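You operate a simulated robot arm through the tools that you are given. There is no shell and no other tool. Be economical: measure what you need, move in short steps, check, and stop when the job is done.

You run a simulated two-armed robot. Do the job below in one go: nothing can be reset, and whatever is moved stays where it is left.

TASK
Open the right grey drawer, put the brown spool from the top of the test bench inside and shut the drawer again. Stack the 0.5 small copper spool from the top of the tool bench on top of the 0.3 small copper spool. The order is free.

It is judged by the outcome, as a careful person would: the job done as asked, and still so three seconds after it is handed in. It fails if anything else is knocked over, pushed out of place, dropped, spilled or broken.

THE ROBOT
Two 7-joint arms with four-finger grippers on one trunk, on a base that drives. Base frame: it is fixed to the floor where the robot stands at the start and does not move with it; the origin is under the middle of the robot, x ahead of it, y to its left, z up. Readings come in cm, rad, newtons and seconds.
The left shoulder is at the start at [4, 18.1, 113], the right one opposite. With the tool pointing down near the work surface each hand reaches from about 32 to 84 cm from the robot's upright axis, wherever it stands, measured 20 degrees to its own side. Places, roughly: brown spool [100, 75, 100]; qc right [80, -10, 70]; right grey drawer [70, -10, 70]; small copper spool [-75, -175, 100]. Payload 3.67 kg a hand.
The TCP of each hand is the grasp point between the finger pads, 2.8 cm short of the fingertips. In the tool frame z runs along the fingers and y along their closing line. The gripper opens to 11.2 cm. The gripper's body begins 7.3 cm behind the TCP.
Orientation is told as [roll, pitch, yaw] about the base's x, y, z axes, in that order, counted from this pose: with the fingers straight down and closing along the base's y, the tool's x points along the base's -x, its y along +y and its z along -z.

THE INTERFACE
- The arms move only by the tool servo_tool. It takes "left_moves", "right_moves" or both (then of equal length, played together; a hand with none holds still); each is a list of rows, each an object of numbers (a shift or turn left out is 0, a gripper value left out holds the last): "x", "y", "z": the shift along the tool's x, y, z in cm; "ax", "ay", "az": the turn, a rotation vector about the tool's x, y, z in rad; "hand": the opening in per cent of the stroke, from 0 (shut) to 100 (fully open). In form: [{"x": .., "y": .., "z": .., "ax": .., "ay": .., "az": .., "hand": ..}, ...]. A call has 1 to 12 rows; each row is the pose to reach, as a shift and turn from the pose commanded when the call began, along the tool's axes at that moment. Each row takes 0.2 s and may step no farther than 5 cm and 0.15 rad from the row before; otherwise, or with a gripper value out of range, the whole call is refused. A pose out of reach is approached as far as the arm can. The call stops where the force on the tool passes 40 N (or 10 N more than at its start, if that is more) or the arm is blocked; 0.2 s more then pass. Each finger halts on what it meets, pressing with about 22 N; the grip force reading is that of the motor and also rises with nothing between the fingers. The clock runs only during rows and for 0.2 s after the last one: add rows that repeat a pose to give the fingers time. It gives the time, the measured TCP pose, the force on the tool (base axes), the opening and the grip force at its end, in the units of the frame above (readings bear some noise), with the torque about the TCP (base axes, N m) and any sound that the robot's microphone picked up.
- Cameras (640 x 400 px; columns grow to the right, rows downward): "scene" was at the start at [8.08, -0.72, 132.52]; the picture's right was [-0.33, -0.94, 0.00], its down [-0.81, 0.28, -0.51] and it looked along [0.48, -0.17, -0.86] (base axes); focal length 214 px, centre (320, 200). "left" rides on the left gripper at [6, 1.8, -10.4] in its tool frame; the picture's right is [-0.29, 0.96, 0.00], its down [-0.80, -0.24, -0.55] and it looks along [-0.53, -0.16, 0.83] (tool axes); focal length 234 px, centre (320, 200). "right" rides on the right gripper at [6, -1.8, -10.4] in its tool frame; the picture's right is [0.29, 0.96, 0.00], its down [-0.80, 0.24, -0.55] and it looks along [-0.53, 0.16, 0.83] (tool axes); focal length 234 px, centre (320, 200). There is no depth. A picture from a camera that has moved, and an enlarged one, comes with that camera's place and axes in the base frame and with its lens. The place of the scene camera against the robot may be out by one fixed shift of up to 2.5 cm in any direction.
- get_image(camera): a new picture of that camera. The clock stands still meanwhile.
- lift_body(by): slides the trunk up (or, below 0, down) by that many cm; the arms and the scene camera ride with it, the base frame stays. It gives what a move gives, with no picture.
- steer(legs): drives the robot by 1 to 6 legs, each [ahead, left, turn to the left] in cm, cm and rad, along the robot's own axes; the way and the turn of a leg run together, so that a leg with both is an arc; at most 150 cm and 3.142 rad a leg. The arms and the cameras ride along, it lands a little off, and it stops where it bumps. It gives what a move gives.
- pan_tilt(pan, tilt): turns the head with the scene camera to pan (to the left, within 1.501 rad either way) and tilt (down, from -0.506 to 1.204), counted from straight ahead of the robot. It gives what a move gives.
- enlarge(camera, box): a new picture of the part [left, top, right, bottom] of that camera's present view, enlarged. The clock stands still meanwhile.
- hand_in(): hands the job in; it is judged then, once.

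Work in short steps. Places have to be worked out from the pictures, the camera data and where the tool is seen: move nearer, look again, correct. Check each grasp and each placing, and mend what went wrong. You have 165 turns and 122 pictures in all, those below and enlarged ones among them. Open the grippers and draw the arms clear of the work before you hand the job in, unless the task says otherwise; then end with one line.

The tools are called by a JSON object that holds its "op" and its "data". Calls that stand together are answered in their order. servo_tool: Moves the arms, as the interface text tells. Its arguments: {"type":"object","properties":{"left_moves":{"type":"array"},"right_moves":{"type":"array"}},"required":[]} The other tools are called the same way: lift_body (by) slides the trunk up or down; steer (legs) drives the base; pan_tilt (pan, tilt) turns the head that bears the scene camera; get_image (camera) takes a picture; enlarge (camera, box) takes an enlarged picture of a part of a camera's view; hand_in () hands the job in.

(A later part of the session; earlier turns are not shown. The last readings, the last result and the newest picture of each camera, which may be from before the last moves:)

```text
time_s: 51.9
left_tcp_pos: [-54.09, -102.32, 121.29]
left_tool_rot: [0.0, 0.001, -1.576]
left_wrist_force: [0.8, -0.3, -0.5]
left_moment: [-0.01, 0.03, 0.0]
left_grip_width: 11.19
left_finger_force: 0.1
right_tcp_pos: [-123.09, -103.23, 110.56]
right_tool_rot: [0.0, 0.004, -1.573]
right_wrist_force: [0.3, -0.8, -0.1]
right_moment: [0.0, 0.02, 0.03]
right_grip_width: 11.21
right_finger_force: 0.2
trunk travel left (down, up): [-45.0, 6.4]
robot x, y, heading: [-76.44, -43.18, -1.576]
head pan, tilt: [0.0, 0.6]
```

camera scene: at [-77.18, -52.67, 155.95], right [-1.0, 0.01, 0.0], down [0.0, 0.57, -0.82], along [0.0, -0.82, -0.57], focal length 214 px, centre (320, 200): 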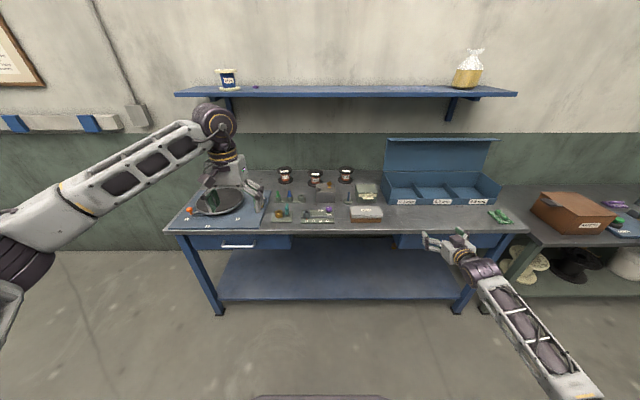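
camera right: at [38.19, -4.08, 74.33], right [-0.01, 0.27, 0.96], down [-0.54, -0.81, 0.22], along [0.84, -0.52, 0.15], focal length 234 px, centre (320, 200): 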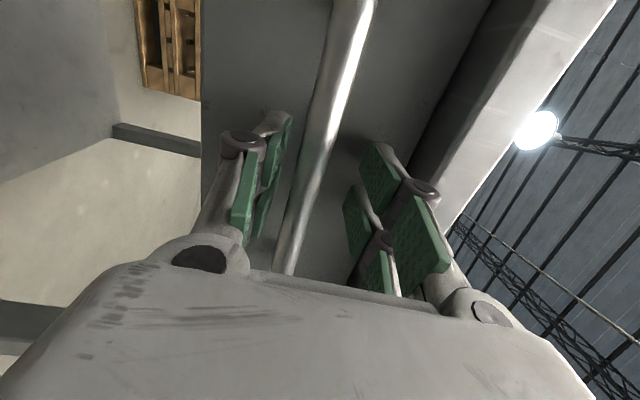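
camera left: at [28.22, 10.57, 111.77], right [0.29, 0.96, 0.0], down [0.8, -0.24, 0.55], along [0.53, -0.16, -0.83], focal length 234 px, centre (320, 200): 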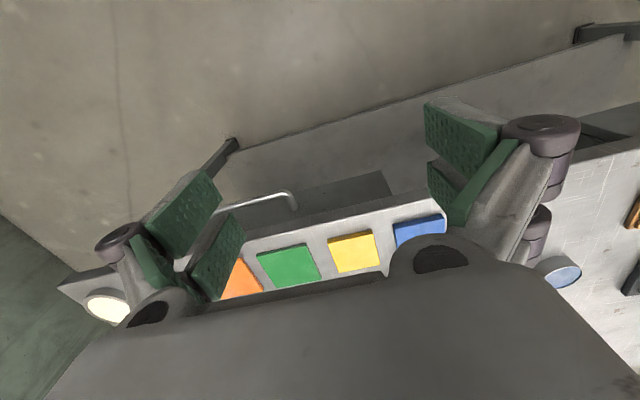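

Right hand is now pointing down. I tuck it back and up, then drive forward toward the tool bench, leaving ~5 cm to its front.

{"op": "servo_tool", "data": {"right_moves": [{"x": 4, "z": -2}, {"x": 8, "z": -4}, {"x": 12, "z": -6}, {"x": 16, "z": -8}]}}

{"op": "steer", "data": {"legs": [[45, -12, 0]]}}

{"op": "get_image", "data": {"camera": "left"}}

{"op": "get_image", "data": {"camera": "scene"}}

```text
time_s: 52.9
left_tcp_pos: [-54.05, -102.02, 121.41]
left_tool_rot: [-0.001, -0.002, -1.574]
left_wrist_force: [-0.6, 0.2, -0.4]
left_moment: [-0.01, -0.01, -0.03]
left_grip_width: 11.22
left_finger_force: 0.0
right_tcp_pos: [-122.82, -86.86, 118.77]
right_tool_rot: [-0.003, -0.001, -1.571]
right_wrist_force: [0.0, 0.5, 1.1]
right_moment: [-0.04, -0.02, 0.01]
right_grip_width: 11.23
right_finger_force: 0.1
trunk travel left (down, up): [-45.0, 6.4]
robot x, y, heading: [-76.97, -43.37, -1.577]
head pan, tilt: [0.0, 0.6]
```

```text
time_s: 55.7
left_tcp_pos: [-66.55, -148.33, 121.39]
left_tool_rot: [0.001, 0.0, -1.579]
left_wrist_force: [-0.3, 0.3, -0.3]
left_moment: [0.0, -0.02, 0.0]
left_grip_width: 11.21
left_finger_force: 0.0
right_tcp_pos: [-135.32, -132.88, 118.58]
right_tool_rot: [-0.002, -0.002, -1.576]
right_wrist_force: [-0.1, -0.3, -0.2]
right_moment: [-0.01, -0.01, -0.02]
right_grip_width: 11.19
right_finger_force: 0.0
trunk travel left (down, up): [-45.0, 6.4]
robot x, y, heading: [-88.77, -89.35, -1.581]
head pan, tilt: [0.0, 0.6]
```

```text
93 pictures are left
camera left: at [-64.75, -142.2, 131.73], right [0.96, -0.3, 0.0], down [-0.25, -0.8, 0.55], along [-0.16, -0.53, -0.83], focal length 234 px, centre (320, 200)
```

left: 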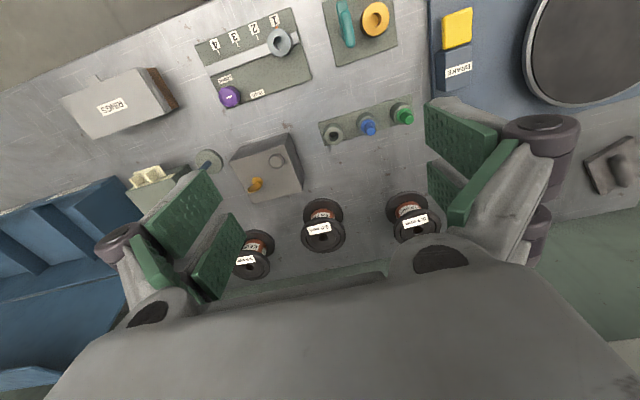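

```text
92 pictures are left
camera scene: at [-89.47, -98.42, 155.97], right [-1.0, 0.01, 0.0], down [0.0, 0.56, -0.83], along [-0.01, -0.83, -0.56], focal length 214 px, centre (320, 200)
```

scene: 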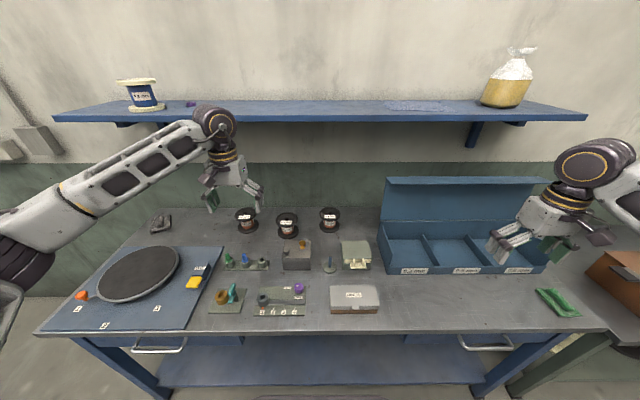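

Left camera puts the 0.5 spool at about [-75,-178] and the 0.3 at [-54,-180.5], tops ≈ 91. I shift the base left 9 and ahead 6.5 cm, then lower the trunk for reach.

{"op": "steer", "data": {"legs": [[6.5, 9, 0]]}}

{"op": "lift_body", "data": {"by": -16}}

{"op": "get_image", "data": {"camera": "left"}}

```text
time_s: 56.9
left_tcp_pos: [-57.93, -154.71, 121.35]
left_tool_rot: [-0.001, 0.0, -1.58]
left_wrist_force: [-0.3, 0.2, 0.0]
left_moment: [0.01, -0.01, 0.0]
left_grip_width: 11.19
left_finger_force: 0.0
right_tcp_pos: [-126.65, -139.08, 118.56]
right_tool_rot: [-0.001, 0.0, -1.577]
right_wrist_force: [0.2, 0.2, 0.3]
right_moment: [0.0, -0.05, -0.02]
right_grip_width: 11.2
right_finger_force: 0.1
trunk travel left (down, up): [-45.0, 6.4]
robot x, y, heading: [-80.26, -95.26, -1.582]
head pan, tilt: [0.0, 0.6]
```

```text
time_s: 58.8
left_tcp_pos: [-57.82, -154.76, 105.29]
left_tool_rot: [0.0, 0.0, -1.581]
left_wrist_force: [-0.8, -0.8, -0.4]
left_moment: [-0.01, 0.02, 0.0]
left_grip_width: 11.18
left_finger_force: 0.1
right_tcp_pos: [-126.48, -139.07, 102.53]
right_tool_rot: [-0.002, 0.002, -1.58]
right_wrist_force: [0.1, 0.1, -0.3]
right_moment: [-0.03, -0.01, 0.06]
right_grip_width: 11.23
right_finger_force: 0.2
trunk travel left (down, up): [-29.0, 22.4]
robot x, y, heading: [-80.0, -95.53, -1.577]
head pan, tilt: [0.0, 0.6]
```

```text
91 pictures are left
camera left: at [-55.98, -148.62, 115.66], right [0.95, -0.3, 0.0], down [-0.25, -0.79, 0.55], along [-0.17, -0.53, -0.83], focal length 234 px, centre (320, 200)
```

left: 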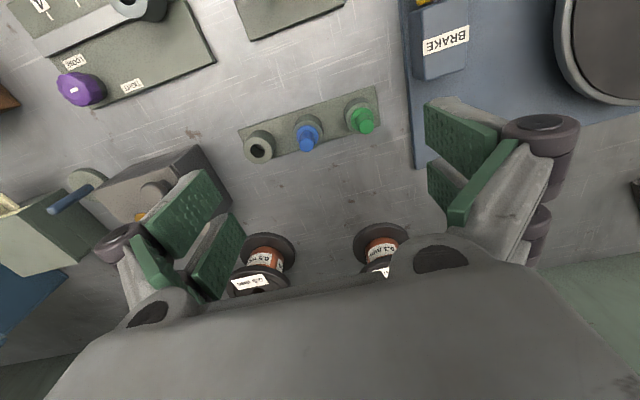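

I move the left hand above the 0.5 spool, with a 0.3 rad forward tilt for reach, staying at z≈105.

{"op": "servo_tool", "data": {"left_moves": [{"x": -3.8, "y": -2.8, "ay": -0.05}, {"x": -7.6, "y": -5.6, "ay": -0.1}, {"x": -11.4, "y": -8.4, "ay": -0.15}, {"x": -15.2, "y": -11.2, "ay": -0.2}, {"x": -19, "y": -14, "ay": -0.25}, {"x": -23, "y": -17, "ay": -0.3}]}}

{"op": "get_image", "data": {"camera": "left"}}

```text
time_s: 60.1
left_tcp_pos: [-76.21, -177.53, 105.39]
left_tool_rot: [0.009, -0.305, -1.595]
left_wrist_force: [8.2, -3.6, -1.4]
left_moment: [0.22, 0.71, -0.18]
left_grip_width: 11.17
left_finger_force: 0.1
right_tcp_pos: [-126.83, -139.27, 102.4]
right_tool_rot: [0.003, -0.001, -1.577]
right_wrist_force: [-0.3, 0.6, -1.1]
right_moment: [-0.06, -0.15, 0.03]
right_grip_width: 11.19
right_finger_force: 0.1
trunk travel left (down, up): [-29.0, 22.4]
robot x, y, heading: [-80.39, -95.73, -1.579]
head pan, tilt: [0.0, 0.6]
```

```text
90 pictures are left
camera left: at [-74.2, -168.74, 113.53], right [0.95, -0.3, 0.09], down [-0.26, -0.59, 0.77], along [-0.17, -0.75, -0.64], focal length 234 px, centre (320, 200)
```

left: 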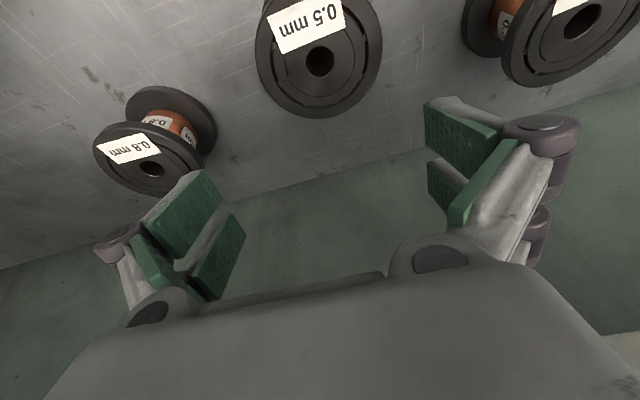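

The hole from two left-camera views triangulates to [-74.2,-175,94.6], flange diameter ≈9 cm. There's an 8 N side force reading; I check with the scene camera that the arm touches nothing.

{"op": "get_image", "data": {"camera": "scene"}}

{"op": "servo_tool", "data": {"left_moves": [{"x": 0.3}, {"x": 0.3}]}}

```text
89 pictures are left
camera scene: at [-81.2, -104.7, 139.92], right [-1.0, 0.01, 0.0], down [0.01, 0.56, -0.83], along [-0.01, -0.83, -0.56], focal length 214 px, centre (320, 200)
```

scene: 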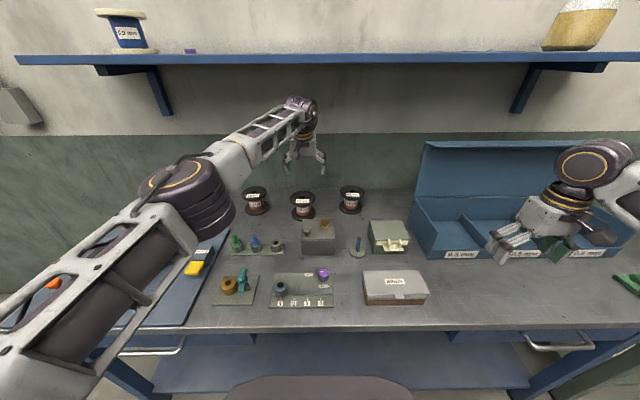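

```text
time_s: 60.8
left_tcp_pos: [-75.39, -177.41, 105.24]
left_tool_rot: [0.002, -0.299, -1.584]
left_wrist_force: [0.2, 0.2, 0.4]
left_moment: [0.02, 0.0, 0.07]
left_grip_width: 11.19
left_finger_force: 0.1
right_tcp_pos: [-126.64, -139.18, 102.53]
right_tool_rot: [0.0, -0.001, -1.576]
right_wrist_force: [-0.4, 0.1, -1.2]
right_moment: [0.01, -0.03, -0.01]
right_grip_width: 11.21
right_finger_force: 0.0
trunk travel left (down, up): [-29.0, 22.4]
robot x, y, heading: [-79.85, -95.19, -1.581]
head pan, tilt: [0.0, 0.6]
```

The force was transient; arm clear. I straighten the tool vertical over the spool centre [-74.2,-175] and look again.

{"op": "servo_tool", "data": {"left_moves": [{"x": 0.8, "y": 0.4, "z": -0.2, "ay": 0.1}, {"x": 1.6, "y": 0.8, "z": -0.4, "ay": 0.2}, {"x": 2.3, "y": 1.2, "z": -0.7, "ay": 0.3}, {"x": 2.3, "y": 1.2, "z": -0.7, "ay": 0.3}]}}

{"op": "get_image", "data": {"camera": "left"}}

```text
time_s: 61.8
left_tcp_pos: [-72.15, -172.38, 104.71]
left_tool_rot: [0.0, 0.001, -1.581]
left_wrist_force: [-0.3, -0.8, -0.7]
left_moment: [0.02, -0.03, 0.06]
left_grip_width: 11.17
left_finger_force: 0.0
left hand out of reach, approached as far as the arm can: row 1, 2, 3, 4
right_tcp_pos: [-126.59, -139.11, 102.5]
right_tool_rot: [-0.002, -0.002, -1.577]
right_wrist_force: [-0.6, -0.1, 0.3]
right_moment: [-0.01, 0.02, -0.03]
right_grip_width: 11.2
right_finger_force: 0.0
trunk travel left (down, up): [-29.0, 22.4]
robot x, y, heading: [-80.41, -95.16, -1.583]
head pan, tilt: [0.0, 0.6]
```

```text
88 pictures are left
camera left: at [-70.24, -166.37, 114.98], right [0.95, -0.3, 0.0], down [-0.25, -0.8, 0.55], along [-0.17, -0.53, -0.83], focal length 234 px, centre (320, 200)
```

left: 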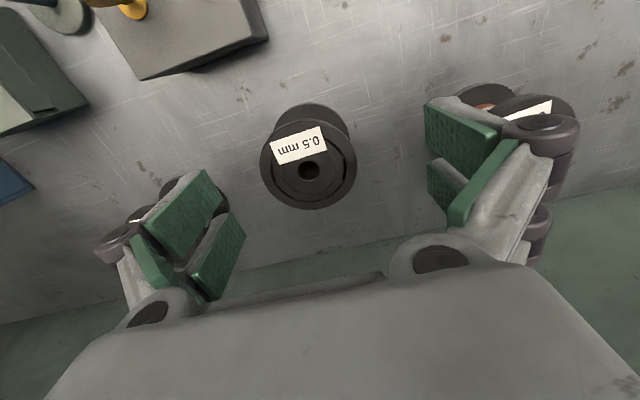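

Straight down falls ~3 cm short, so I return to a 0.35 rad tilt, which reaches both spools.

{"op": "servo_tool", "data": {"left_moves": [{"ay": -0.12}, {"ay": -0.24}, {"ay": -0.35}, {"ay": -0.35}]}}

```text
time_s: 62.8
left_tcp_pos: [-71.78, -172.61, 104.56]
left_tool_rot: [-0.001, -0.347, -1.581]
left_wrist_force: [-0.5, 0.5, -0.6]
left_moment: [0.0, 0.03, 0.01]
left_grip_width: 11.21
left_finger_force: 0.0
right_tcp_pos: [-126.43, -139.2, 102.57]
right_tool_rot: [-0.003, 0.0, -1.578]
right_wrist_force: [0.4, 0.6, 0.1]
right_moment: [-0.03, 0.02, 0.01]
right_grip_width: 11.21
right_finger_force: 0.0
trunk travel left (down, up): [-29.0, 22.4]
robot x, y, heading: [-80.15, -95.4, -1.581]
head pan, tilt: [0.0, 0.6]
```

Now to [-74.3,-175.3,100], just above the flange, and look.

{"op": "servo_tool", "data": {"left_moves": [{"x": -0.5, "y": -1.3, "z": 2.6}, {"x": -1, "y": -2.5, "z": 5.2}, {"x": -1, "y": -2.5, "z": 5.2}]}}

{"op": "get_image", "data": {"camera": "left"}}

```text
time_s: 63.5
left_tcp_pos: [-74.53, -175.23, 100.14]
left_tool_rot: [0.0, -0.349, -1.581]
left_wrist_force: [0.0, 0.4, 0.5]
left_moment: [-0.02, -0.02, 0.01]
left_grip_width: 11.2
left_finger_force: 0.1
right_tcp_pos: [-126.63, -139.14, 102.49]
right_tool_rot: [-0.002, -0.001, -1.579]
right_wrist_force: [0.4, -0.3, 0.3]
right_moment: [0.01, 0.0, 0.03]
right_grip_width: 11.18
right_finger_force: 0.0
trunk travel left (down, up): [-29.0, 22.4]
robot x, y, heading: [-80.52, -95.36, -1.58]
head pan, tilt: [0.0, 0.6]
```

```text
87 pictures are left
camera left: at [-72.76, -165.94, 107.7], right [0.95, -0.28, 0.1], down [-0.25, -0.56, 0.79], along [-0.17, -0.78, -0.6], focal length 234 px, centre (320, 200)
```

left: 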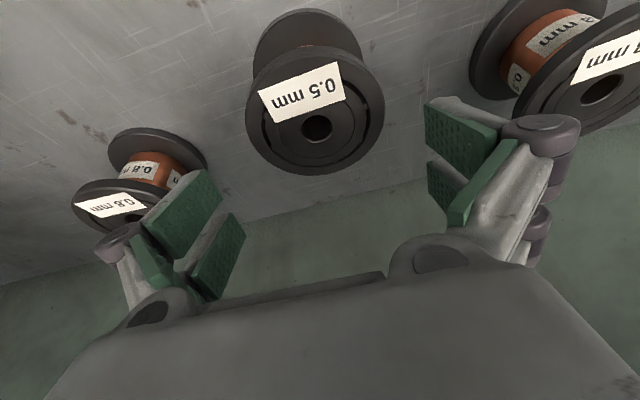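

Hole still reads [-74.4,-175.3] – centred between the fingers. Descend vertically 6 cm to the flange.

{"op": "servo_tool", "data": {"left_moves": [{"x": 0.6, "y": 0.1, "z": 2}, {"x": 1.3, "y": 0.1, "z": 4}, {"x": 1.9, "y": 0.1, "z": 5.8}]}}

{"op": "get_image", "data": {"camera": "left"}}

```text
time_s: 64.3
left_tcp_pos: [-74.69, -175.42, 93.98]
left_tool_rot: [0.0, -0.35, -1.582]
left_wrist_force: [0.1, 0.0, -0.1]
left_moment: [0.01, 0.0, 0.02]
left_grip_width: 11.17
left_finger_force: 0.1
right_tcp_pos: [-126.61, -139.25, 102.59]
right_tool_rot: [-0.002, 0.0, -1.577]
right_wrist_force: [0.0, 0.6, -0.2]
right_moment: [0.02, 0.0, -0.03]
right_grip_width: 11.2
right_finger_force: 0.1
trunk travel left (down, up): [-29.0, 22.4]
robot x, y, heading: [-80.23, -95.15, -1.584]
head pan, tilt: [0.0, 0.6]
```

```text
86 pictures are left
camera left: at [-72.74, -166.19, 101.74], right [0.95, -0.28, 0.1], down [-0.25, -0.56, 0.79], along [-0.17, -0.78, -0.6], focal length 234 px, centre (320, 200)
```

left: 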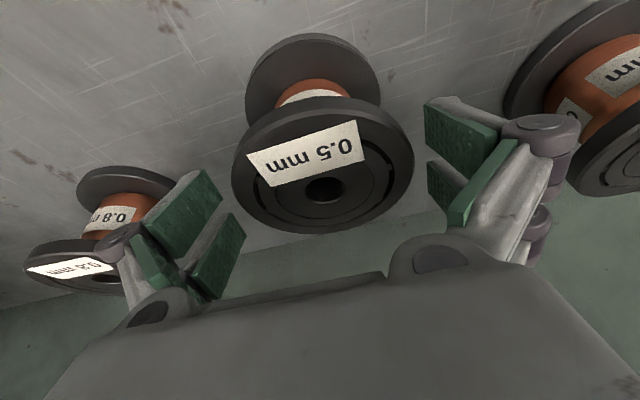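

The flange is between the pads and centred. Close the grip.

{"op": "servo_tool", "data": {"left_moves": [{"y": 0.3}, {"y": 0.3, "hand": 0}, {"y": 0.3, "hand": 0}, {"y": 0.3, "hand": 0}]}}

{"op": "lift_body", "data": {"by": 14}}

{"op": "get_image", "data": {"camera": "left"}}

```text
time_s: 65.3
left_tcp_pos: [-74.39, -175.31, 94.02]
left_tool_rot: [0.0, -0.349, -1.58]
left_wrist_force: [-2.6, 0.5, 2.2]
left_moment: [-0.1, 0.72, -0.03]
left_grip_width: 9.96
left_finger_force: 22.1
right_tcp_pos: [-126.66, -139.07, 102.54]
right_tool_rot: [-0.001, -0.001, -1.578]
right_wrist_force: [1.3, 1.0, -0.2]
right_moment: [0.01, -0.01, 0.0]
right_grip_width: 11.22
right_finger_force: 0.0
trunk travel left (down, up): [-29.0, 22.4]
robot x, y, heading: [-80.03, -95.37, -1.577]
head pan, tilt: [0.0, 0.6]
```

```text
time_s: 67.0
left_tcp_pos: [-74.34, -175.45, 108.01]
left_tool_rot: [0.0, -0.347, -1.583]
left_wrist_force: [0.4, 0.2, -6.2]
left_moment: [0.02, 0.03, -0.01]
left_grip_width: 9.95
left_finger_force: 22.1
right_tcp_pos: [-126.48, -139.15, 116.55]
right_tool_rot: [-0.002, 0.0, -1.578]
right_wrist_force: [-0.3, 1.1, 0.2]
right_moment: [-0.03, 0.01, 0.0]
right_grip_width: 11.18
right_finger_force: 0.0
trunk travel left (down, up): [-43.0, 8.4]
robot x, y, heading: [-80.02, -95.36, -1.583]
head pan, tilt: [0.0, 0.6]
```

```text
85 pictures are left
camera left: at [-72.41, -166.2, 115.62], right [0.95, -0.28, 0.1], down [-0.25, -0.56, 0.79], along [-0.17, -0.78, -0.6], focal length 234 px, centre (320, 200)
```

left: 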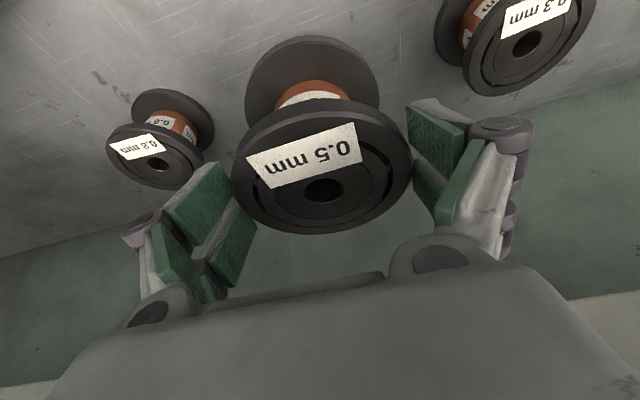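

Held (9.95 cm, ~6 N). The 0.3 spool is at about [-55.2,-179.5]. I move partway toward it and refine.

{"op": "servo_tool", "data": {"left_moves": [{"y": 2, "x": -0.4, "z": 0.15}, {"y": 4, "x": -0.8, "z": 0.3}, {"y": 6, "x": -1.2, "z": 0.45}, {"y": 8, "x": -1.6, "z": 0.6}, {"y": 10, "x": -2, "z": 0.7}, {"y": 10, "x": -2, "z": 0.7}]}}

{"op": "get_image", "data": {"camera": "left"}}

{"op": "enlarge", "data": {"camera": "scene", "box": [200, 120, 400, 245]}}

```text
time_s: 68.4
left_tcp_pos: [-64.63, -177.73, 107.88]
left_tool_rot: [0.001, -0.348, -1.583]
left_wrist_force: [-0.5, 0.4, -6.2]
left_moment: [0.07, -0.01, 0.04]
left_grip_width: 9.97
left_finger_force: 22.0
right_tcp_pos: [-126.56, -139.12, 116.67]
right_tool_rot: [0.0, 0.0, -1.578]
right_wrist_force: [-0.1, 0.1, -0.6]
right_moment: [-0.02, -0.01, 0.02]
right_grip_width: 11.22
right_finger_force: 0.0
trunk travel left (down, up): [-43.0, 8.4]
robot x, y, heading: [-79.93, -95.63, -1.58]
head pan, tilt: [0.0, 0.6]
```

```text
84 pictures are left
camera left: at [-62.58, -168.54, 115.59], right [0.95, -0.28, 0.1], down [-0.25, -0.56, 0.79], along [-0.17, -0.78, -0.6], focal length 234 px, centre (320, 200)
```

left: 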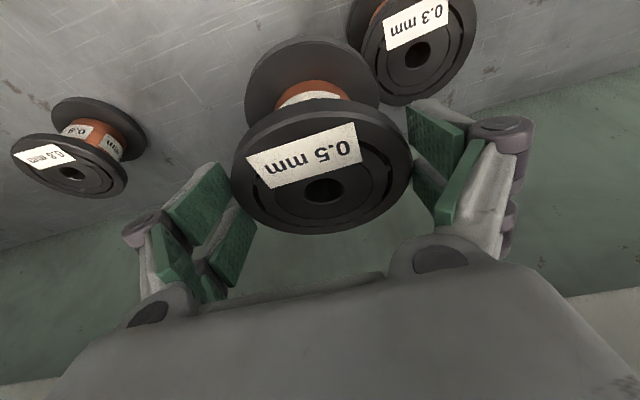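

```text
3.20 times, centred on (300, 182) of scene
camera zoom: at [-80.67, -104.93, 153.92], right [-1.0, 0.01, 0.0], down [0.01, 0.57, -0.82], along [-0.01, -0.82, -0.57], focal length 686 px, centre (384, 256)
```

zoom: 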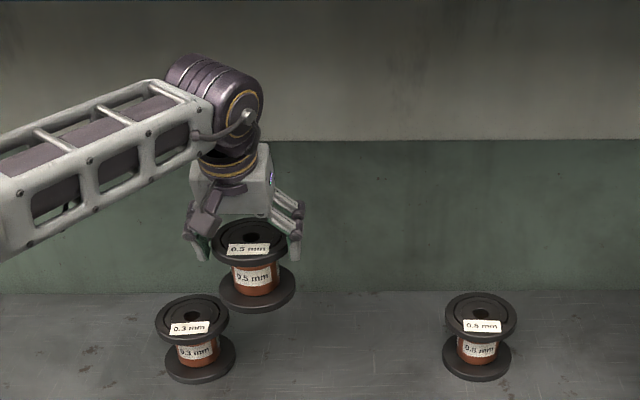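

Refined: 0.3 centre about [-54.7,-178.5]. Move the rest of the way above it and check.

{"op": "servo_tool", "data": {"left_moves": [{"y": 2.5, "x": -0.1}, {"y": 5, "x": -0.2, "z": 0.1}, {"y": 7.5, "x": -0.4, "z": 0.1}, {"y": 9.95, "x": -0.5, "z": 0.2}, {"y": 9.95, "x": -0.5, "z": 0.2}]}}

{"op": "get_image", "data": {"camera": "left"}}

{"op": "enlarge", "data": {"camera": "scene", "box": [200, 140, 328, 220]}}

```text
time_s: 69.6
left_tcp_pos: [-54.48, -178.32, 107.95]
left_tool_rot: [0.0, -0.348, -1.581]
left_wrist_force: [-0.2, 0.5, -7.2]
left_moment: [0.08, 0.01, 0.0]
left_grip_width: 9.93
left_finger_force: 22.2
right_tcp_pos: [-126.58, -139.13, 116.58]
right_tool_rot: [-0.003, 0.003, -1.578]
right_wrist_force: [-0.2, 0.4, -0.3]
right_moment: [-0.01, 0.01, 0.0]
right_grip_width: 11.2
right_finger_force: 0.0
trunk travel left (down, up): [-43.0, 8.4]
robot x, y, heading: [-80.32, -95.28, -1.581]
head pan, tilt: [0.0, 0.6]
```

```text
82 pictures are left
camera left: at [-52.57, -169.2, 115.67], right [0.95, -0.28, 0.1], down [-0.25, -0.56, 0.79], along [-0.17, -0.78, -0.6], focal length 234 px, centre (320, 200)
```

left: 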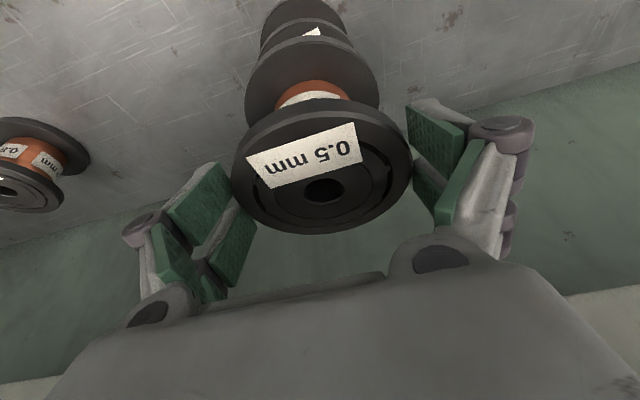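

```text
5.00 times, centred on (264, 180) of scene
camera zoom: at [-80.67, -104.94, 153.92], right [-1.0, 0.01, 0.0], down [0.01, 0.57, -0.82], along [-0.01, -0.82, -0.57], focal length 1072 px, centre (600, 300)
```

zoom: 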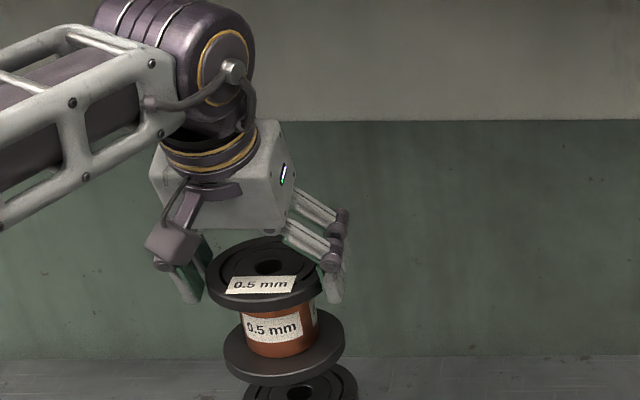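

Alignment looks near; I take a crop further down to compare the two holes precisely.

{"op": "enlarge", "data": {"camera": "scene", "box": [200, 180, 328, 260]}}

```text
5.00 times, centred on (264, 220) of scene
camera zoom: at [-80.67, -104.94, 153.92], right [-1.0, 0.01, 0.0], down [0.01, 0.57, -0.82], along [-0.01, -0.82, -0.57], focal length 1072 px, centre (600, 100)
```

zoom: 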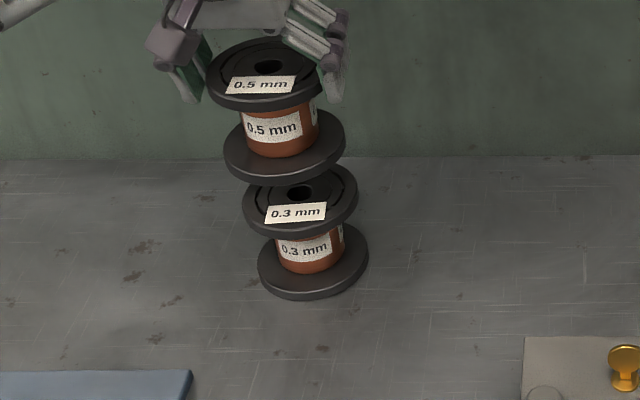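

The lower spool appears ~0.4 cm toward -x and ~0.5–0.8 cm farther than the held one. I correct by that and lower 3 cm.

{"op": "servo_tool", "data": {"left_moves": [{"y": -0.3, "x": -0.5, "z": 0.2}, {"y": -0.3, "x": -0.15, "z": 1.1}, {"y": -0.3, "x": 0.2, "z": 2.1}, {"y": -0.3, "x": 0.5, "z": 3.0}, {"y": -0.3, "x": 0.5, "z": 3.0}]}}

{"op": "enlarge", "data": {"camera": "scene", "box": [200, 180, 328, 260]}}

```text
time_s: 70.8
left_tcp_pos: [-54.79, -178.92, 105.07]
left_tool_rot: [0.001, -0.349, -1.582]
left_wrist_force: [-0.2, 1.1, -7.1]
left_moment: [0.08, 0.03, -0.02]
left_grip_width: 9.96
left_finger_force: 21.9
right_tcp_pos: [-126.37, -139.19, 116.51]
right_tool_rot: [-0.002, 0.001, -1.578]
right_wrist_force: [-0.4, -0.7, -0.1]
right_moment: [0.01, 0.0, 0.0]
right_grip_width: 11.2
right_finger_force: 0.1
trunk travel left (down, up): [-43.0, 8.4]
robot x, y, heading: [-80.02, -95.75, -1.58]
head pan, tilt: [0.0, 0.6]
```

```text
5.00 times, centred on (264, 220) of scene
camera zoom: at [-80.59, -104.92, 153.92], right [-1.0, 0.01, 0.0], down [0.01, 0.57, -0.82], along [-0.01, -0.82, -0.57], focal length 1072 px, centre (600, 100)
```

zoom: 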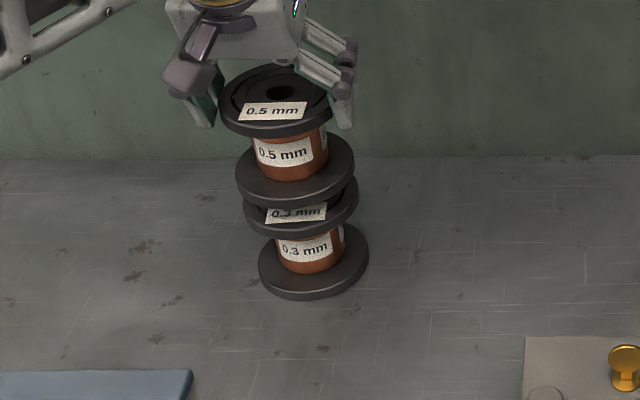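

Columns now line up; about 2 cm gap remains. Lower in small steps until the weight comes off.

{"op": "servo_tool", "data": {"left_moves": [{"x": 0.17, "z": 0.47}, {"x": 0.34, "z": 0.94}, {"x": 0.44, "z": 1.22}, {"x": 0.44, "z": 1.22}]}}

{"op": "enlarge", "data": {"camera": "scene", "box": [200, 180, 328, 260]}}

```text
time_s: 71.8
left_tcp_pos: [-54.68, -178.79, 103.75]
left_tool_rot: [-0.001, -0.348, -1.582]
left_wrist_force: [-0.3, 0.2, -5.9]
left_moment: [0.08, 0.0, -0.01]
left_grip_width: 9.95
left_finger_force: 22.0
right_tcp_pos: [-126.46, -139.28, 116.58]
right_tool_rot: [-0.001, 0.001, -1.577]
right_wrist_force: [0.1, 0.3, -0.1]
right_moment: [-0.02, -0.01, 0.02]
right_grip_width: 11.19
right_finger_force: 0.1
trunk travel left (down, up): [-43.0, 8.4]
robot x, y, heading: [-80.06, -95.47, -1.582]
head pan, tilt: [0.0, 0.6]
```

```text
5.00 times, centred on (264, 220) of scene
camera zoom: at [-80.58, -104.94, 153.92], right [-1.0, 0.01, 0.0], down [0.01, 0.57, -0.82], along [-0.01, -0.82, -0.57], focal length 1072 px, centre (600, 100)
```

zoom: 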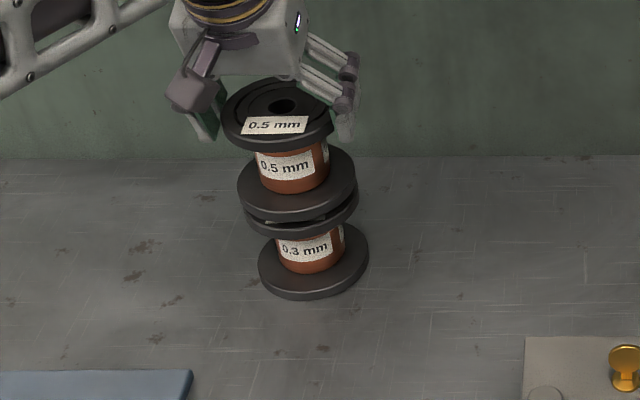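

Nearly touching. Continue in 0.25 cm steps with a small -x correction.

{"op": "servo_tool", "data": {"left_moves": [{"x": 0.08, "z": 0.23, "y": -0.3}, {"x": 0.17, "z": 0.47, "y": -0.3}, {"x": 0.25, "z": 0.7, "y": -0.3}, {"x": 0.25, "z": 0.7, "y": -0.3}]}}

{"op": "enlarge", "data": {"camera": "scene", "box": [200, 180, 328, 260]}}

```text
time_s: 72.8
left_tcp_pos: [-54.9, -178.92, 102.92]
left_tool_rot: [0.001, -0.35, -1.582]
left_wrist_force: [-0.5, 0.8, -6.1]
left_moment: [0.06, 0.01, 0.0]
left_grip_width: 9.95
left_finger_force: 21.9
right_tcp_pos: [-126.56, -139.14, 116.49]
right_tool_rot: [-0.002, -0.001, -1.578]
right_wrist_force: [0.0, 0.5, -0.5]
right_moment: [0.01, 0.0, 0.01]
right_grip_width: 11.21
right_finger_force: 0.1
trunk travel left (down, up): [-43.0, 8.4]
robot x, y, heading: [-79.99, -95.61, -1.58]
head pan, tilt: [0.0, 0.6]
```

```text
5.00 times, centred on (264, 220) of scene
camera zoom: at [-80.6, -104.94, 153.92], right [-1.0, 0.01, 0.0], down [0.01, 0.57, -0.82], along [-0.01, -0.82, -0.57], focal length 1072 px, centre (600, 100)
```

zoom: 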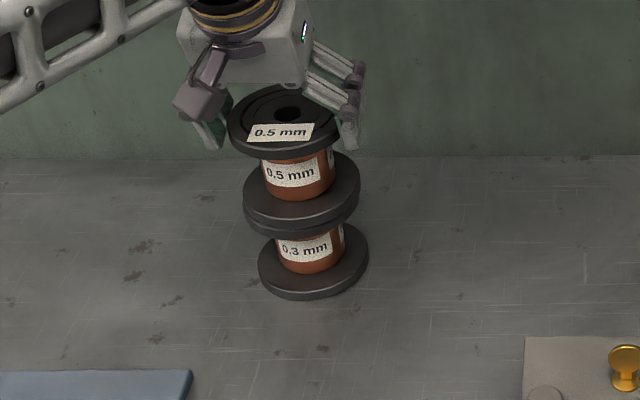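

Alignment looks good and still hanging. Two more quarter-centimetre steps.

{"op": "servo_tool", "data": {"left_moves": [{"x": 0.07, "z": 0.19}, {"x": 0.14, "z": 0.38}, {"x": 0.14, "z": 0.38}]}}

```text
time_s: 73.6
left_tcp_pos: [-55.08, -178.92, 102.59]
left_tool_rot: [0.001, -0.35, -1.582]
left_wrist_force: [0.5, 0.2, -6.3]
left_moment: [0.07, 0.01, 0.02]
left_grip_width: 9.93
left_finger_force: 22.0
right_tcp_pos: [-126.47, -139.28, 116.49]
right_tool_rot: [-0.002, 0.001, -1.579]
right_wrist_force: [0.1, 0.1, 0.2]
right_moment: [-0.01, -0.02, 0.03]
right_grip_width: 11.21
right_finger_force: 0.0
trunk travel left (down, up): [-43.0, 8.4]
robot x, y, heading: [-80.06, -95.3, -1.585]
head pan, tilt: [0.0, 0.6]
```

Still hanging free; lower further in tiny steps.

{"op": "servo_tool", "data": {"left_moves": [{"x": 0.07, "z": 0.19}, {"x": 0.14, "z": 0.38}, {"x": 0.14, "z": 0.38}]}}

{"op": "enlarge", "data": {"camera": "scene", "box": [232, 190, 312, 240]}}

```text
time_s: 74.4
left_tcp_pos: [-55.07, -178.85, 102.5]
left_tool_rot: [0.0, -0.358, -1.582]
left_wrist_force: [2.8, -6.6, 15.6]
left_moment: [-0.22, -0.09, -0.06]
left_grip_width: 9.97
left_finger_force: 22.2
right_tcp_pos: [-126.66, -139.02, 116.69]
right_tool_rot: [-0.002, -0.001, -1.576]
right_wrist_force: [-0.6, 0.0, -0.1]
right_moment: [-0.02, 0.03, 0.01]
right_grip_width: 11.23
right_finger_force: 0.1
trunk travel left (down, up): [-43.0, 8.4]
robot x, y, heading: [-80.32, -95.38, -1.583]
head pan, tilt: [0.0, 0.6]
```

```text
8.00 times, centred on (272, 215) of scene
camera zoom: at [-80.63, -104.72, 153.96], right [-1.0, 0.01, 0.0], down [0.01, 0.56, -0.83], along [-0.01, -0.83, -0.56], focal length 1716 px, centre (704, 80)
```

zoom: 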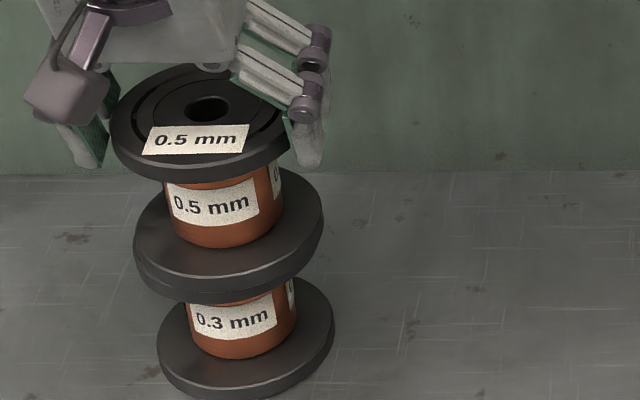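

Contact made (force reversed to +15 N) and the flanges coincide. Ease the pressure and open.

{"op": "servo_tool", "data": {"left_moves": [{"x": -0.07, "z": -0.19}, {"x": -0.1, "z": -0.26, "hand": 93}, {"x": -0.1, "z": -0.26, "hand": 100}, {"x": -0.1, "z": -0.26, "hand": 100}]}}

{"op": "get_image", "data": {"camera": "left"}}

```text
time_s: 75.4
left_tcp_pos: [-55.19, -178.94, 102.49]
left_tool_rot: [0.0, -0.35, -1.58]
left_wrist_force: [0.0, -0.3, 0.5]
left_moment: [-0.02, 0.02, 0.0]
left_grip_width: 11.22
left_finger_force: 0.0
right_tcp_pos: [-126.52, -139.26, 116.53]
right_tool_rot: [-0.002, -0.001, -1.578]
right_wrist_force: [0.3, -1.0, 0.4]
right_moment: [-0.03, 0.0, -0.02]
right_grip_width: 11.19
right_finger_force: 0.1
trunk travel left (down, up): [-43.0, 8.4]
robot x, y, heading: [-79.89, -95.62, -1.583]
head pan, tilt: [0.0, 0.6]
```

```text
75 pictures are left
camera left: at [-53.19, -169.65, 110.18], right [0.95, -0.28, 0.1], down [-0.25, -0.56, 0.79], along [-0.17, -0.78, -0.6], focal length 234 px, centre (320, 200)
```

left: 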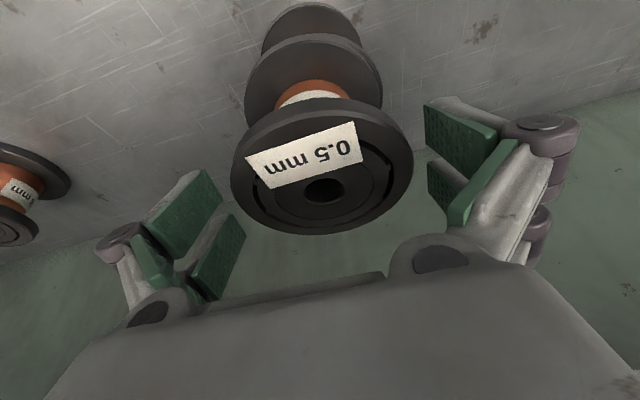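

Released with clearance both sides. Raise straight up with the trunk, then back the base away and check the stack.

{"op": "lift_body", "data": {"by": 8}}

{"op": "steer", "data": {"legs": [[-35, 0, 0]]}}

{"op": "enlarge", "data": {"camera": "scene", "box": [160, 130, 480, 330]}}

```text
time_s: 76.6
left_tcp_pos: [-55.11, -178.91, 110.42]
left_tool_rot: [-0.001, -0.349, -1.581]
left_wrist_force: [-0.3, -0.9, -0.3]
left_moment: [-0.02, -0.02, 0.02]
left_grip_width: 11.18
left_finger_force: 0.1
right_tcp_pos: [-126.43, -139.2, 124.51]
right_tool_rot: [-0.002, -0.002, -1.578]
right_wrist_force: [-0.2, -0.6, 0.5]
right_moment: [-0.03, 0.03, 0.02]
right_grip_width: 11.23
right_finger_force: 0.1
trunk travel left (down, up): [-51.0, 0.4]
robot x, y, heading: [-80.11, -95.52, -1.581]
head pan, tilt: [0.0, 0.6]
```

```text
time_s: 78.9
left_tcp_pos: [-55.64, -143.79, 110.33]
left_tool_rot: [0.002, -0.347, -1.595]
left_wrist_force: [0.5, 0.1, 0.0]
left_moment: [0.0, -0.02, 0.0]
left_grip_width: 11.18
left_finger_force: 0.1
right_tcp_pos: [-126.46, -103.03, 124.56]
right_tool_rot: [-0.002, 0.003, -1.593]
right_wrist_force: [0.5, 0.4, -0.7]
right_moment: [0.03, 0.0, -0.03]
right_grip_width: 11.23
right_finger_force: 0.0
trunk travel left (down, up): [-51.0, 0.4]
robot x, y, heading: [-79.4, -59.6, -1.592]
head pan, tilt: [0.0, 0.6]
```

```text
2.00 times, centred on (320, 230) of scene
camera zoom: at [-80.14, -69.55, 161.87], right [-1.0, 0.02, 0.0], down [0.01, 0.57, -0.82], along [-0.02, -0.82, -0.57], focal length 429 px, centre (320, 140)
```

zoom: 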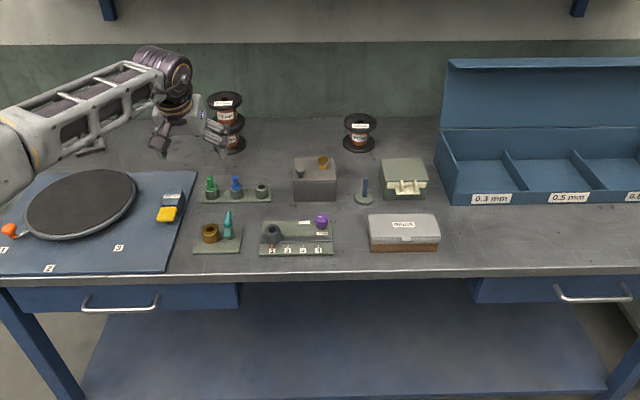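

The stack stands well; nothing else moved. Now the brown spool: I retract and level the left hand, turn to face +x and drive along y≈-85 between the benches.

{"op": "servo_tool", "data": {"left_moves": [{"x": 3, "z": -2.5, "ay": 0.05}, {"x": 6, "z": -5, "ay": 0.1}, {"x": 9, "z": -7.5, "ay": 0.15}, {"x": 12, "z": -10, "ay": 0.2}, {"x": 15, "z": -12.5, "ay": 0.25}, {"x": 18, "z": -14.5, "ay": 0.3}, {"x": 21, "z": -16, "ay": 0.347}]}}

{"op": "steer", "data": {"legs": [[0, 0, 1.592], [0, -24, 0]]}}

{"op": "pan_tilt", "data": {"pan": 0, "tilt": 0.5}}

{"op": "get_image", "data": {"camera": "scene"}}

```text
time_s: 80.5
left_tcp_pos: [-54.84, -118.39, 118.33]
left_tool_rot: [0.0, -0.004, -1.595]
left_wrist_force: [0.2, 0.1, 0.1]
left_moment: [-0.01, 0.01, 0.0]
left_grip_width: 11.2
left_finger_force: 0.1
right_tcp_pos: [-126.43, -102.98, 124.52]
right_tool_rot: [-0.003, 0.001, -1.592]
right_wrist_force: [0.4, -0.1, -0.1]
right_moment: [0.02, 0.01, -0.04]
right_grip_width: 11.2
right_finger_force: 0.0
trunk travel left (down, up): [-51.0, 0.4]
robot x, y, heading: [-79.61, -59.94, -1.596]
head pan, tilt: [0.0, 0.6]
```

```text
time_s: 86.6
left_tcp_pos: [-21.68, -59.89, 118.27]
left_tool_rot: [-0.002, -0.002, -0.03]
left_wrist_force: [0.2, 0.6, 0.2]
left_moment: [-0.03, 0.0, 0.01]
left_grip_width: 11.2
left_finger_force: 0.1
right_tcp_pos: [-37.55, -131.35, 124.67]
right_tool_rot: [-0.003, 0.0, -0.029]
right_wrist_force: [-0.8, 0.5, 0.5]
right_moment: [-0.04, 0.0, 0.01]
right_grip_width: 11.21
right_finger_force: 0.1
trunk travel left (down, up): [-51.0, 0.4]
robot x, y, heading: [-80.4, -84.45, -0.03]
head pan, tilt: [0.0, 0.6]
```

```text
time_s: 87.2
left_tcp_pos: [-21.59, -59.96, 118.23]
left_tool_rot: [0.0, -0.002, -0.03]
left_wrist_force: [0.0, -0.4, 0.5]
left_moment: [-0.03, 0.01, -0.01]
left_grip_width: 11.19
left_finger_force: 0.1
right_tcp_pos: [-37.42, -131.57, 124.56]
right_tool_rot: [-0.003, -0.001, -0.025]
right_wrist_force: [-0.5, 0.4, 0.5]
right_moment: [0.0, 0.02, -0.01]
right_grip_width: 11.18
right_finger_force: 0.1
trunk travel left (down, up): [-51.0, 0.4]
robot x, y, heading: [-80.45, -84.19, -0.032]
head pan, tilt: [0.0, 0.499]
```

```text
73 pictures are left
camera scene: at [-69.52, -83.11, 162.79], right [-0.03, -1.0, 0.0], down [-0.48, 0.01, -0.88], along [0.88, -0.03, -0.48], focal length 214 px, centre (320, 200)
```

scene: 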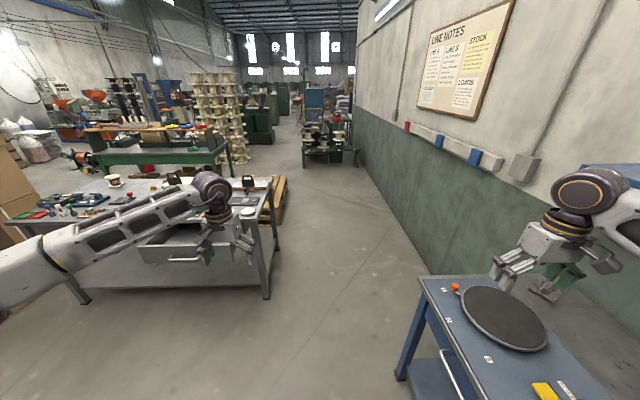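

Path is clear. Drive ahead 130 cm (correcting the small heading error) and look left behind the bench.

{"op": "steer", "data": {"legs": [[0, 0, 0.03], [130, 0, 0]]}}

{"op": "pan_tilt", "data": {"pan": 0.7, "tilt": 0.55}}

{"op": "get_image", "data": {"camera": "scene"}}

```text
time_s: 94.1
left_tcp_pos: [102.46, -58.58, 118.15]
left_tool_rot: [0.0, -0.002, -0.001]
left_wrist_force: [-0.2, -0.1, 0.4]
left_moment: [0.0, -0.02, -0.01]
left_grip_width: 11.21
left_finger_force: 0.1
right_tcp_pos: [88.52, -130.42, 124.67]
right_tool_rot: [-0.002, 0.0, 0.002]
right_wrist_force: [0.1, 0.5, -0.1]
right_moment: [0.0, 0.01, -0.01]
right_grip_width: 11.19
right_finger_force: 0.0
trunk travel left (down, up): [-51.0, 0.4]
robot x, y, heading: [44.55, -84.73, 0.001]
head pan, tilt: [0.0, 0.499]
```

```text
time_s: 95.2
left_tcp_pos: [102.52, -58.59, 118.27]
left_tool_rot: [-0.002, -0.001, -0.001]
left_wrist_force: [0.0, -0.6, -0.4]
left_moment: [0.02, 0.01, -0.01]
left_grip_width: 11.18
left_finger_force: 0.1
right_tcp_pos: [88.46, -130.56, 124.64]
right_tool_rot: [-0.002, 0.001, 0.002]
right_wrist_force: [0.2, 0.0, -1.3]
right_moment: [-0.01, -0.01, -0.02]
right_grip_width: 11.18
right_finger_force: 0.1
trunk travel left (down, up): [-51.0, 0.4]
robot x, y, heading: [44.58, -84.35, -0.001]
head pan, tilt: [0.7, 0.55]
```

```text
72 pictures are left
camera scene: at [53.1, -77.23, 162.34], right [0.64, -0.77, 0.0], down [-0.4, -0.34, -0.85], along [0.65, 0.55, -0.52], focal length 214 px, centre (320, 200)
```

scene: 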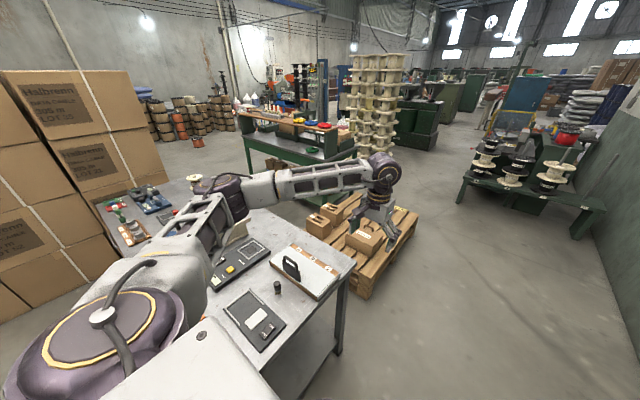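

A pallet blocks the aisle behind the bench, so I'll approach from the front instead: with the base close (x≈12) and a forward-tilted tool, the left hand should reach [99,83]. I drive back to the front at y≈65.

{"op": "steer", "data": {"legs": [[-115, 0, 0], [0, 149, 0]]}}

{"op": "pan_tilt", "data": {"pan": 0.0, "tilt": 0.55}}

{"op": "get_image", "data": {"camera": "scene"}}

```text
time_s: 108.4
left_tcp_pos: [-8.71, 86.4, 118.18]
left_tool_rot: [0.0, -0.003, -0.049]
left_wrist_force: [-0.2, -0.5, -0.6]
left_moment: [-0.03, -0.03, 0.0]
left_grip_width: 11.19
left_finger_force: 0.0
right_tcp_pos: [-25.9, 15.38, 124.62]
right_tool_rot: [-0.002, -0.001, -0.046]
right_wrist_force: [-0.2, 0.0, 0.5]
right_moment: [0.02, 0.03, 0.0]
right_grip_width: 11.21
right_finger_force: 0.0
trunk travel left (down, up): [-51.0, 0.4]
robot x, y, heading: [-67.47, 63.62, -0.05]
head pan, tilt: [0.7, 0.55]
```

```text
time_s: 109.5
left_tcp_pos: [-8.59, 86.6, 118.33]
left_tool_rot: [0.0, -0.003, -0.049]
left_wrist_force: [0.1, 0.1, 0.1]
left_moment: [0.02, 0.01, 0.02]
left_grip_width: 11.18
left_finger_force: 0.1
right_tcp_pos: [-26.01, 15.29, 124.54]
right_tool_rot: [-0.001, 0.001, -0.046]
right_wrist_force: [0.3, 0.5, 0.8]
right_moment: [0.02, -0.01, 0.0]
right_grip_width: 11.21
right_finger_force: 0.0
trunk travel left (down, up): [-51.0, 0.4]
robot x, y, heading: [-67.86, 63.48, -0.052]
head pan, tilt: [0.0, 0.55]
```

```text
71 pictures are left
camera scene: at [-57.14, 64.33, 162.33], right [-0.05, -1.0, 0.0], down [-0.52, 0.03, -0.85], along [0.85, -0.04, -0.52], focal length 214 px, centre (320, 200)
```

scene: 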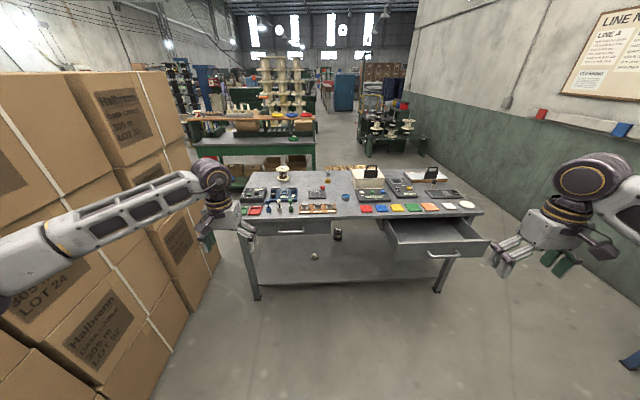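

Boxes are well to the left (y≥150). I straighten the heading and drive ahead to x≈0, then view with the left camera.

{"op": "steer", "data": {"legs": [[0, 0, 0.05], [66, 0, 0]]}}

{"op": "get_image", "data": {"camera": "left"}}

{"op": "get_image", "data": {"camera": "scene"}}

```text
time_s: 113.7
left_tcp_pos: [55.8, 88.96, 118.29]
left_tool_rot: [0.0, -0.004, -0.005]
left_wrist_force: [-0.4, -0.2, 0.0]
left_moment: [-0.04, -0.03, 0.0]
left_grip_width: 11.23
left_finger_force: 0.2
right_tcp_pos: [41.74, 17.11, 124.65]
right_tool_rot: [-0.002, -0.003, -0.002]
right_wrist_force: [0.8, -0.1, 0.0]
right_moment: [-0.01, -0.05, -0.01]
right_grip_width: 11.18
right_finger_force: 0.1
trunk travel left (down, up): [-51.0, 0.4]
robot x, y, heading: [-1.88, 63.4, -0.005]
head pan, tilt: [0.0, 0.55]
```

```text
70 pictures are left
camera left: at [49.9, 90.84, 128.68], right [0.29, 0.96, 0.0], down [0.79, -0.24, 0.56], along [0.53, -0.16, -0.83], focal length 234 px, centre (320, 200)
```

left: 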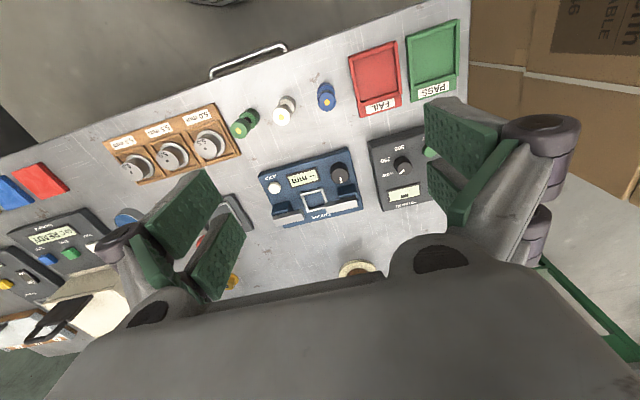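

```text
69 pictures are left
camera scene: at [8.48, 64.66, 162.34], right [-0.01, -1.0, 0.0], down [-0.52, 0.0, -0.85], along [0.85, 0.0, -0.52], focal length 214 px, centre (320, 200)
```

scene: 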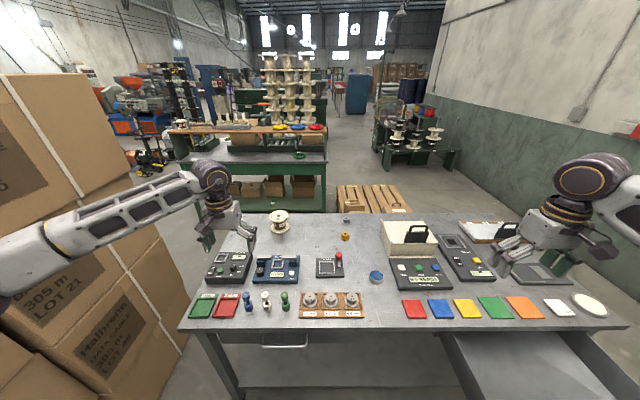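

Front edge confirmed at x≈49; spool around [98–103,86]. I lower the trunk 14 cm, drive 11 cm closer, and extend the left hand with a tilt to look.

{"op": "steer", "data": {"legs": [[11, 1, 0.005]]}}

{"op": "lift_body", "data": {"by": -14}}

{"op": "servo_tool", "data": {"left_moves": [{"x": -3, "y": -0.5, "z": -1, "ay": -0.08}, {"x": -6, "y": -1, "z": -2, "ay": -0.16}, {"x": -9, "y": -1.5, "z": -3, "ay": -0.24}, {"x": -12, "y": -2, "z": -4, "ay": -0.32}, {"x": -15, "y": -2, "z": -4, "ay": -0.4}]}}

{"op": "get_image", "data": {"camera": "left"}}

```text
time_s: 114.8
left_tcp_pos: [66.54, 89.93, 118.34]
left_tool_rot: [0.0, -0.003, -0.003]
left_wrist_force: [0.1, 0.1, 0.4]
left_moment: [-0.02, -0.03, 0.02]
left_grip_width: 11.2
left_finger_force: 0.1
right_tcp_pos: [52.43, 18.1, 124.54]
right_tool_rot: [-0.003, -0.003, -0.001]
right_wrist_force: [0.2, -0.3, 0.0]
right_moment: [-0.02, -0.01, 0.02]
right_grip_width: 11.18
right_finger_force: 0.1
trunk travel left (down, up): [-51.0, 0.4]
robot x, y, heading: [9.06, 64.25, -0.002]
head pan, tilt: [0.0, 0.55]
```

```text
time_s: 116.5
left_tcp_pos: [66.62, 89.96, 104.24]
left_tool_rot: [-0.001, -0.002, -0.003]
left_wrist_force: [-0.7, -0.5, -0.3]
left_moment: [0.0, -0.01, 0.03]
left_grip_width: 11.23
left_finger_force: 0.2
right_tcp_pos: [52.62, 17.99, 110.66]
right_tool_rot: [-0.001, 0.001, 0.0]
right_wrist_force: [-0.4, -0.5, -0.2]
right_moment: [0.0, 0.02, 0.03]
right_grip_width: 11.21
right_finger_force: 0.1
trunk travel left (down, up): [-37.0, 14.4]
robot x, y, heading: [8.47, 64.19, 0.0]
head pan, tilt: [0.0, 0.55]
```

```text
time_s: 117.7
left_tcp_pos: [81.96, 87.88, 108.33]
left_tool_rot: [-0.002, -0.401, -0.004]
left_wrist_force: [0.9, 0.0, -0.7]
left_moment: [-0.01, -0.01, -0.01]
left_grip_width: 11.18
left_finger_force: 0.0
right_tcp_pos: [52.63, 18.09, 110.56]
right_tool_rot: [-0.001, 0.0, 0.0]
right_wrist_force: [-0.6, 0.0, 0.1]
right_moment: [-0.01, 0.03, 0.0]
right_grip_width: 11.2
right_finger_force: 0.0
trunk travel left (down, up): [-37.0, 14.4]
robot x, y, heading: [8.45, 64.24, 0.001]
head pan, tilt: [0.0, 0.55]
```

```text
68 pictures are left
camera left: at [72.22, 89.82, 115.48], right [0.27, 0.96, 0.11], down [0.52, -0.24, 0.82], along [0.81, -0.16, -0.56], focal length 234 px, centre (320, 200)
```

left: 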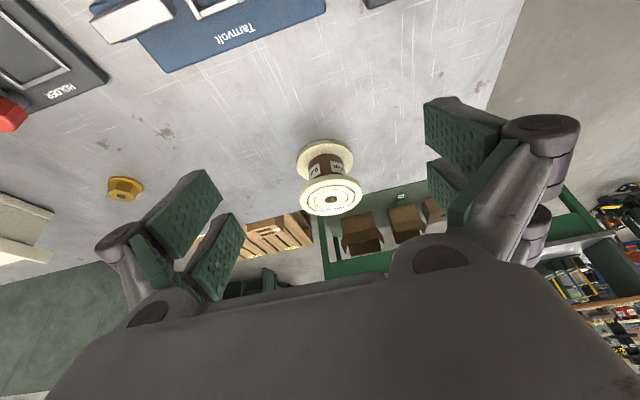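

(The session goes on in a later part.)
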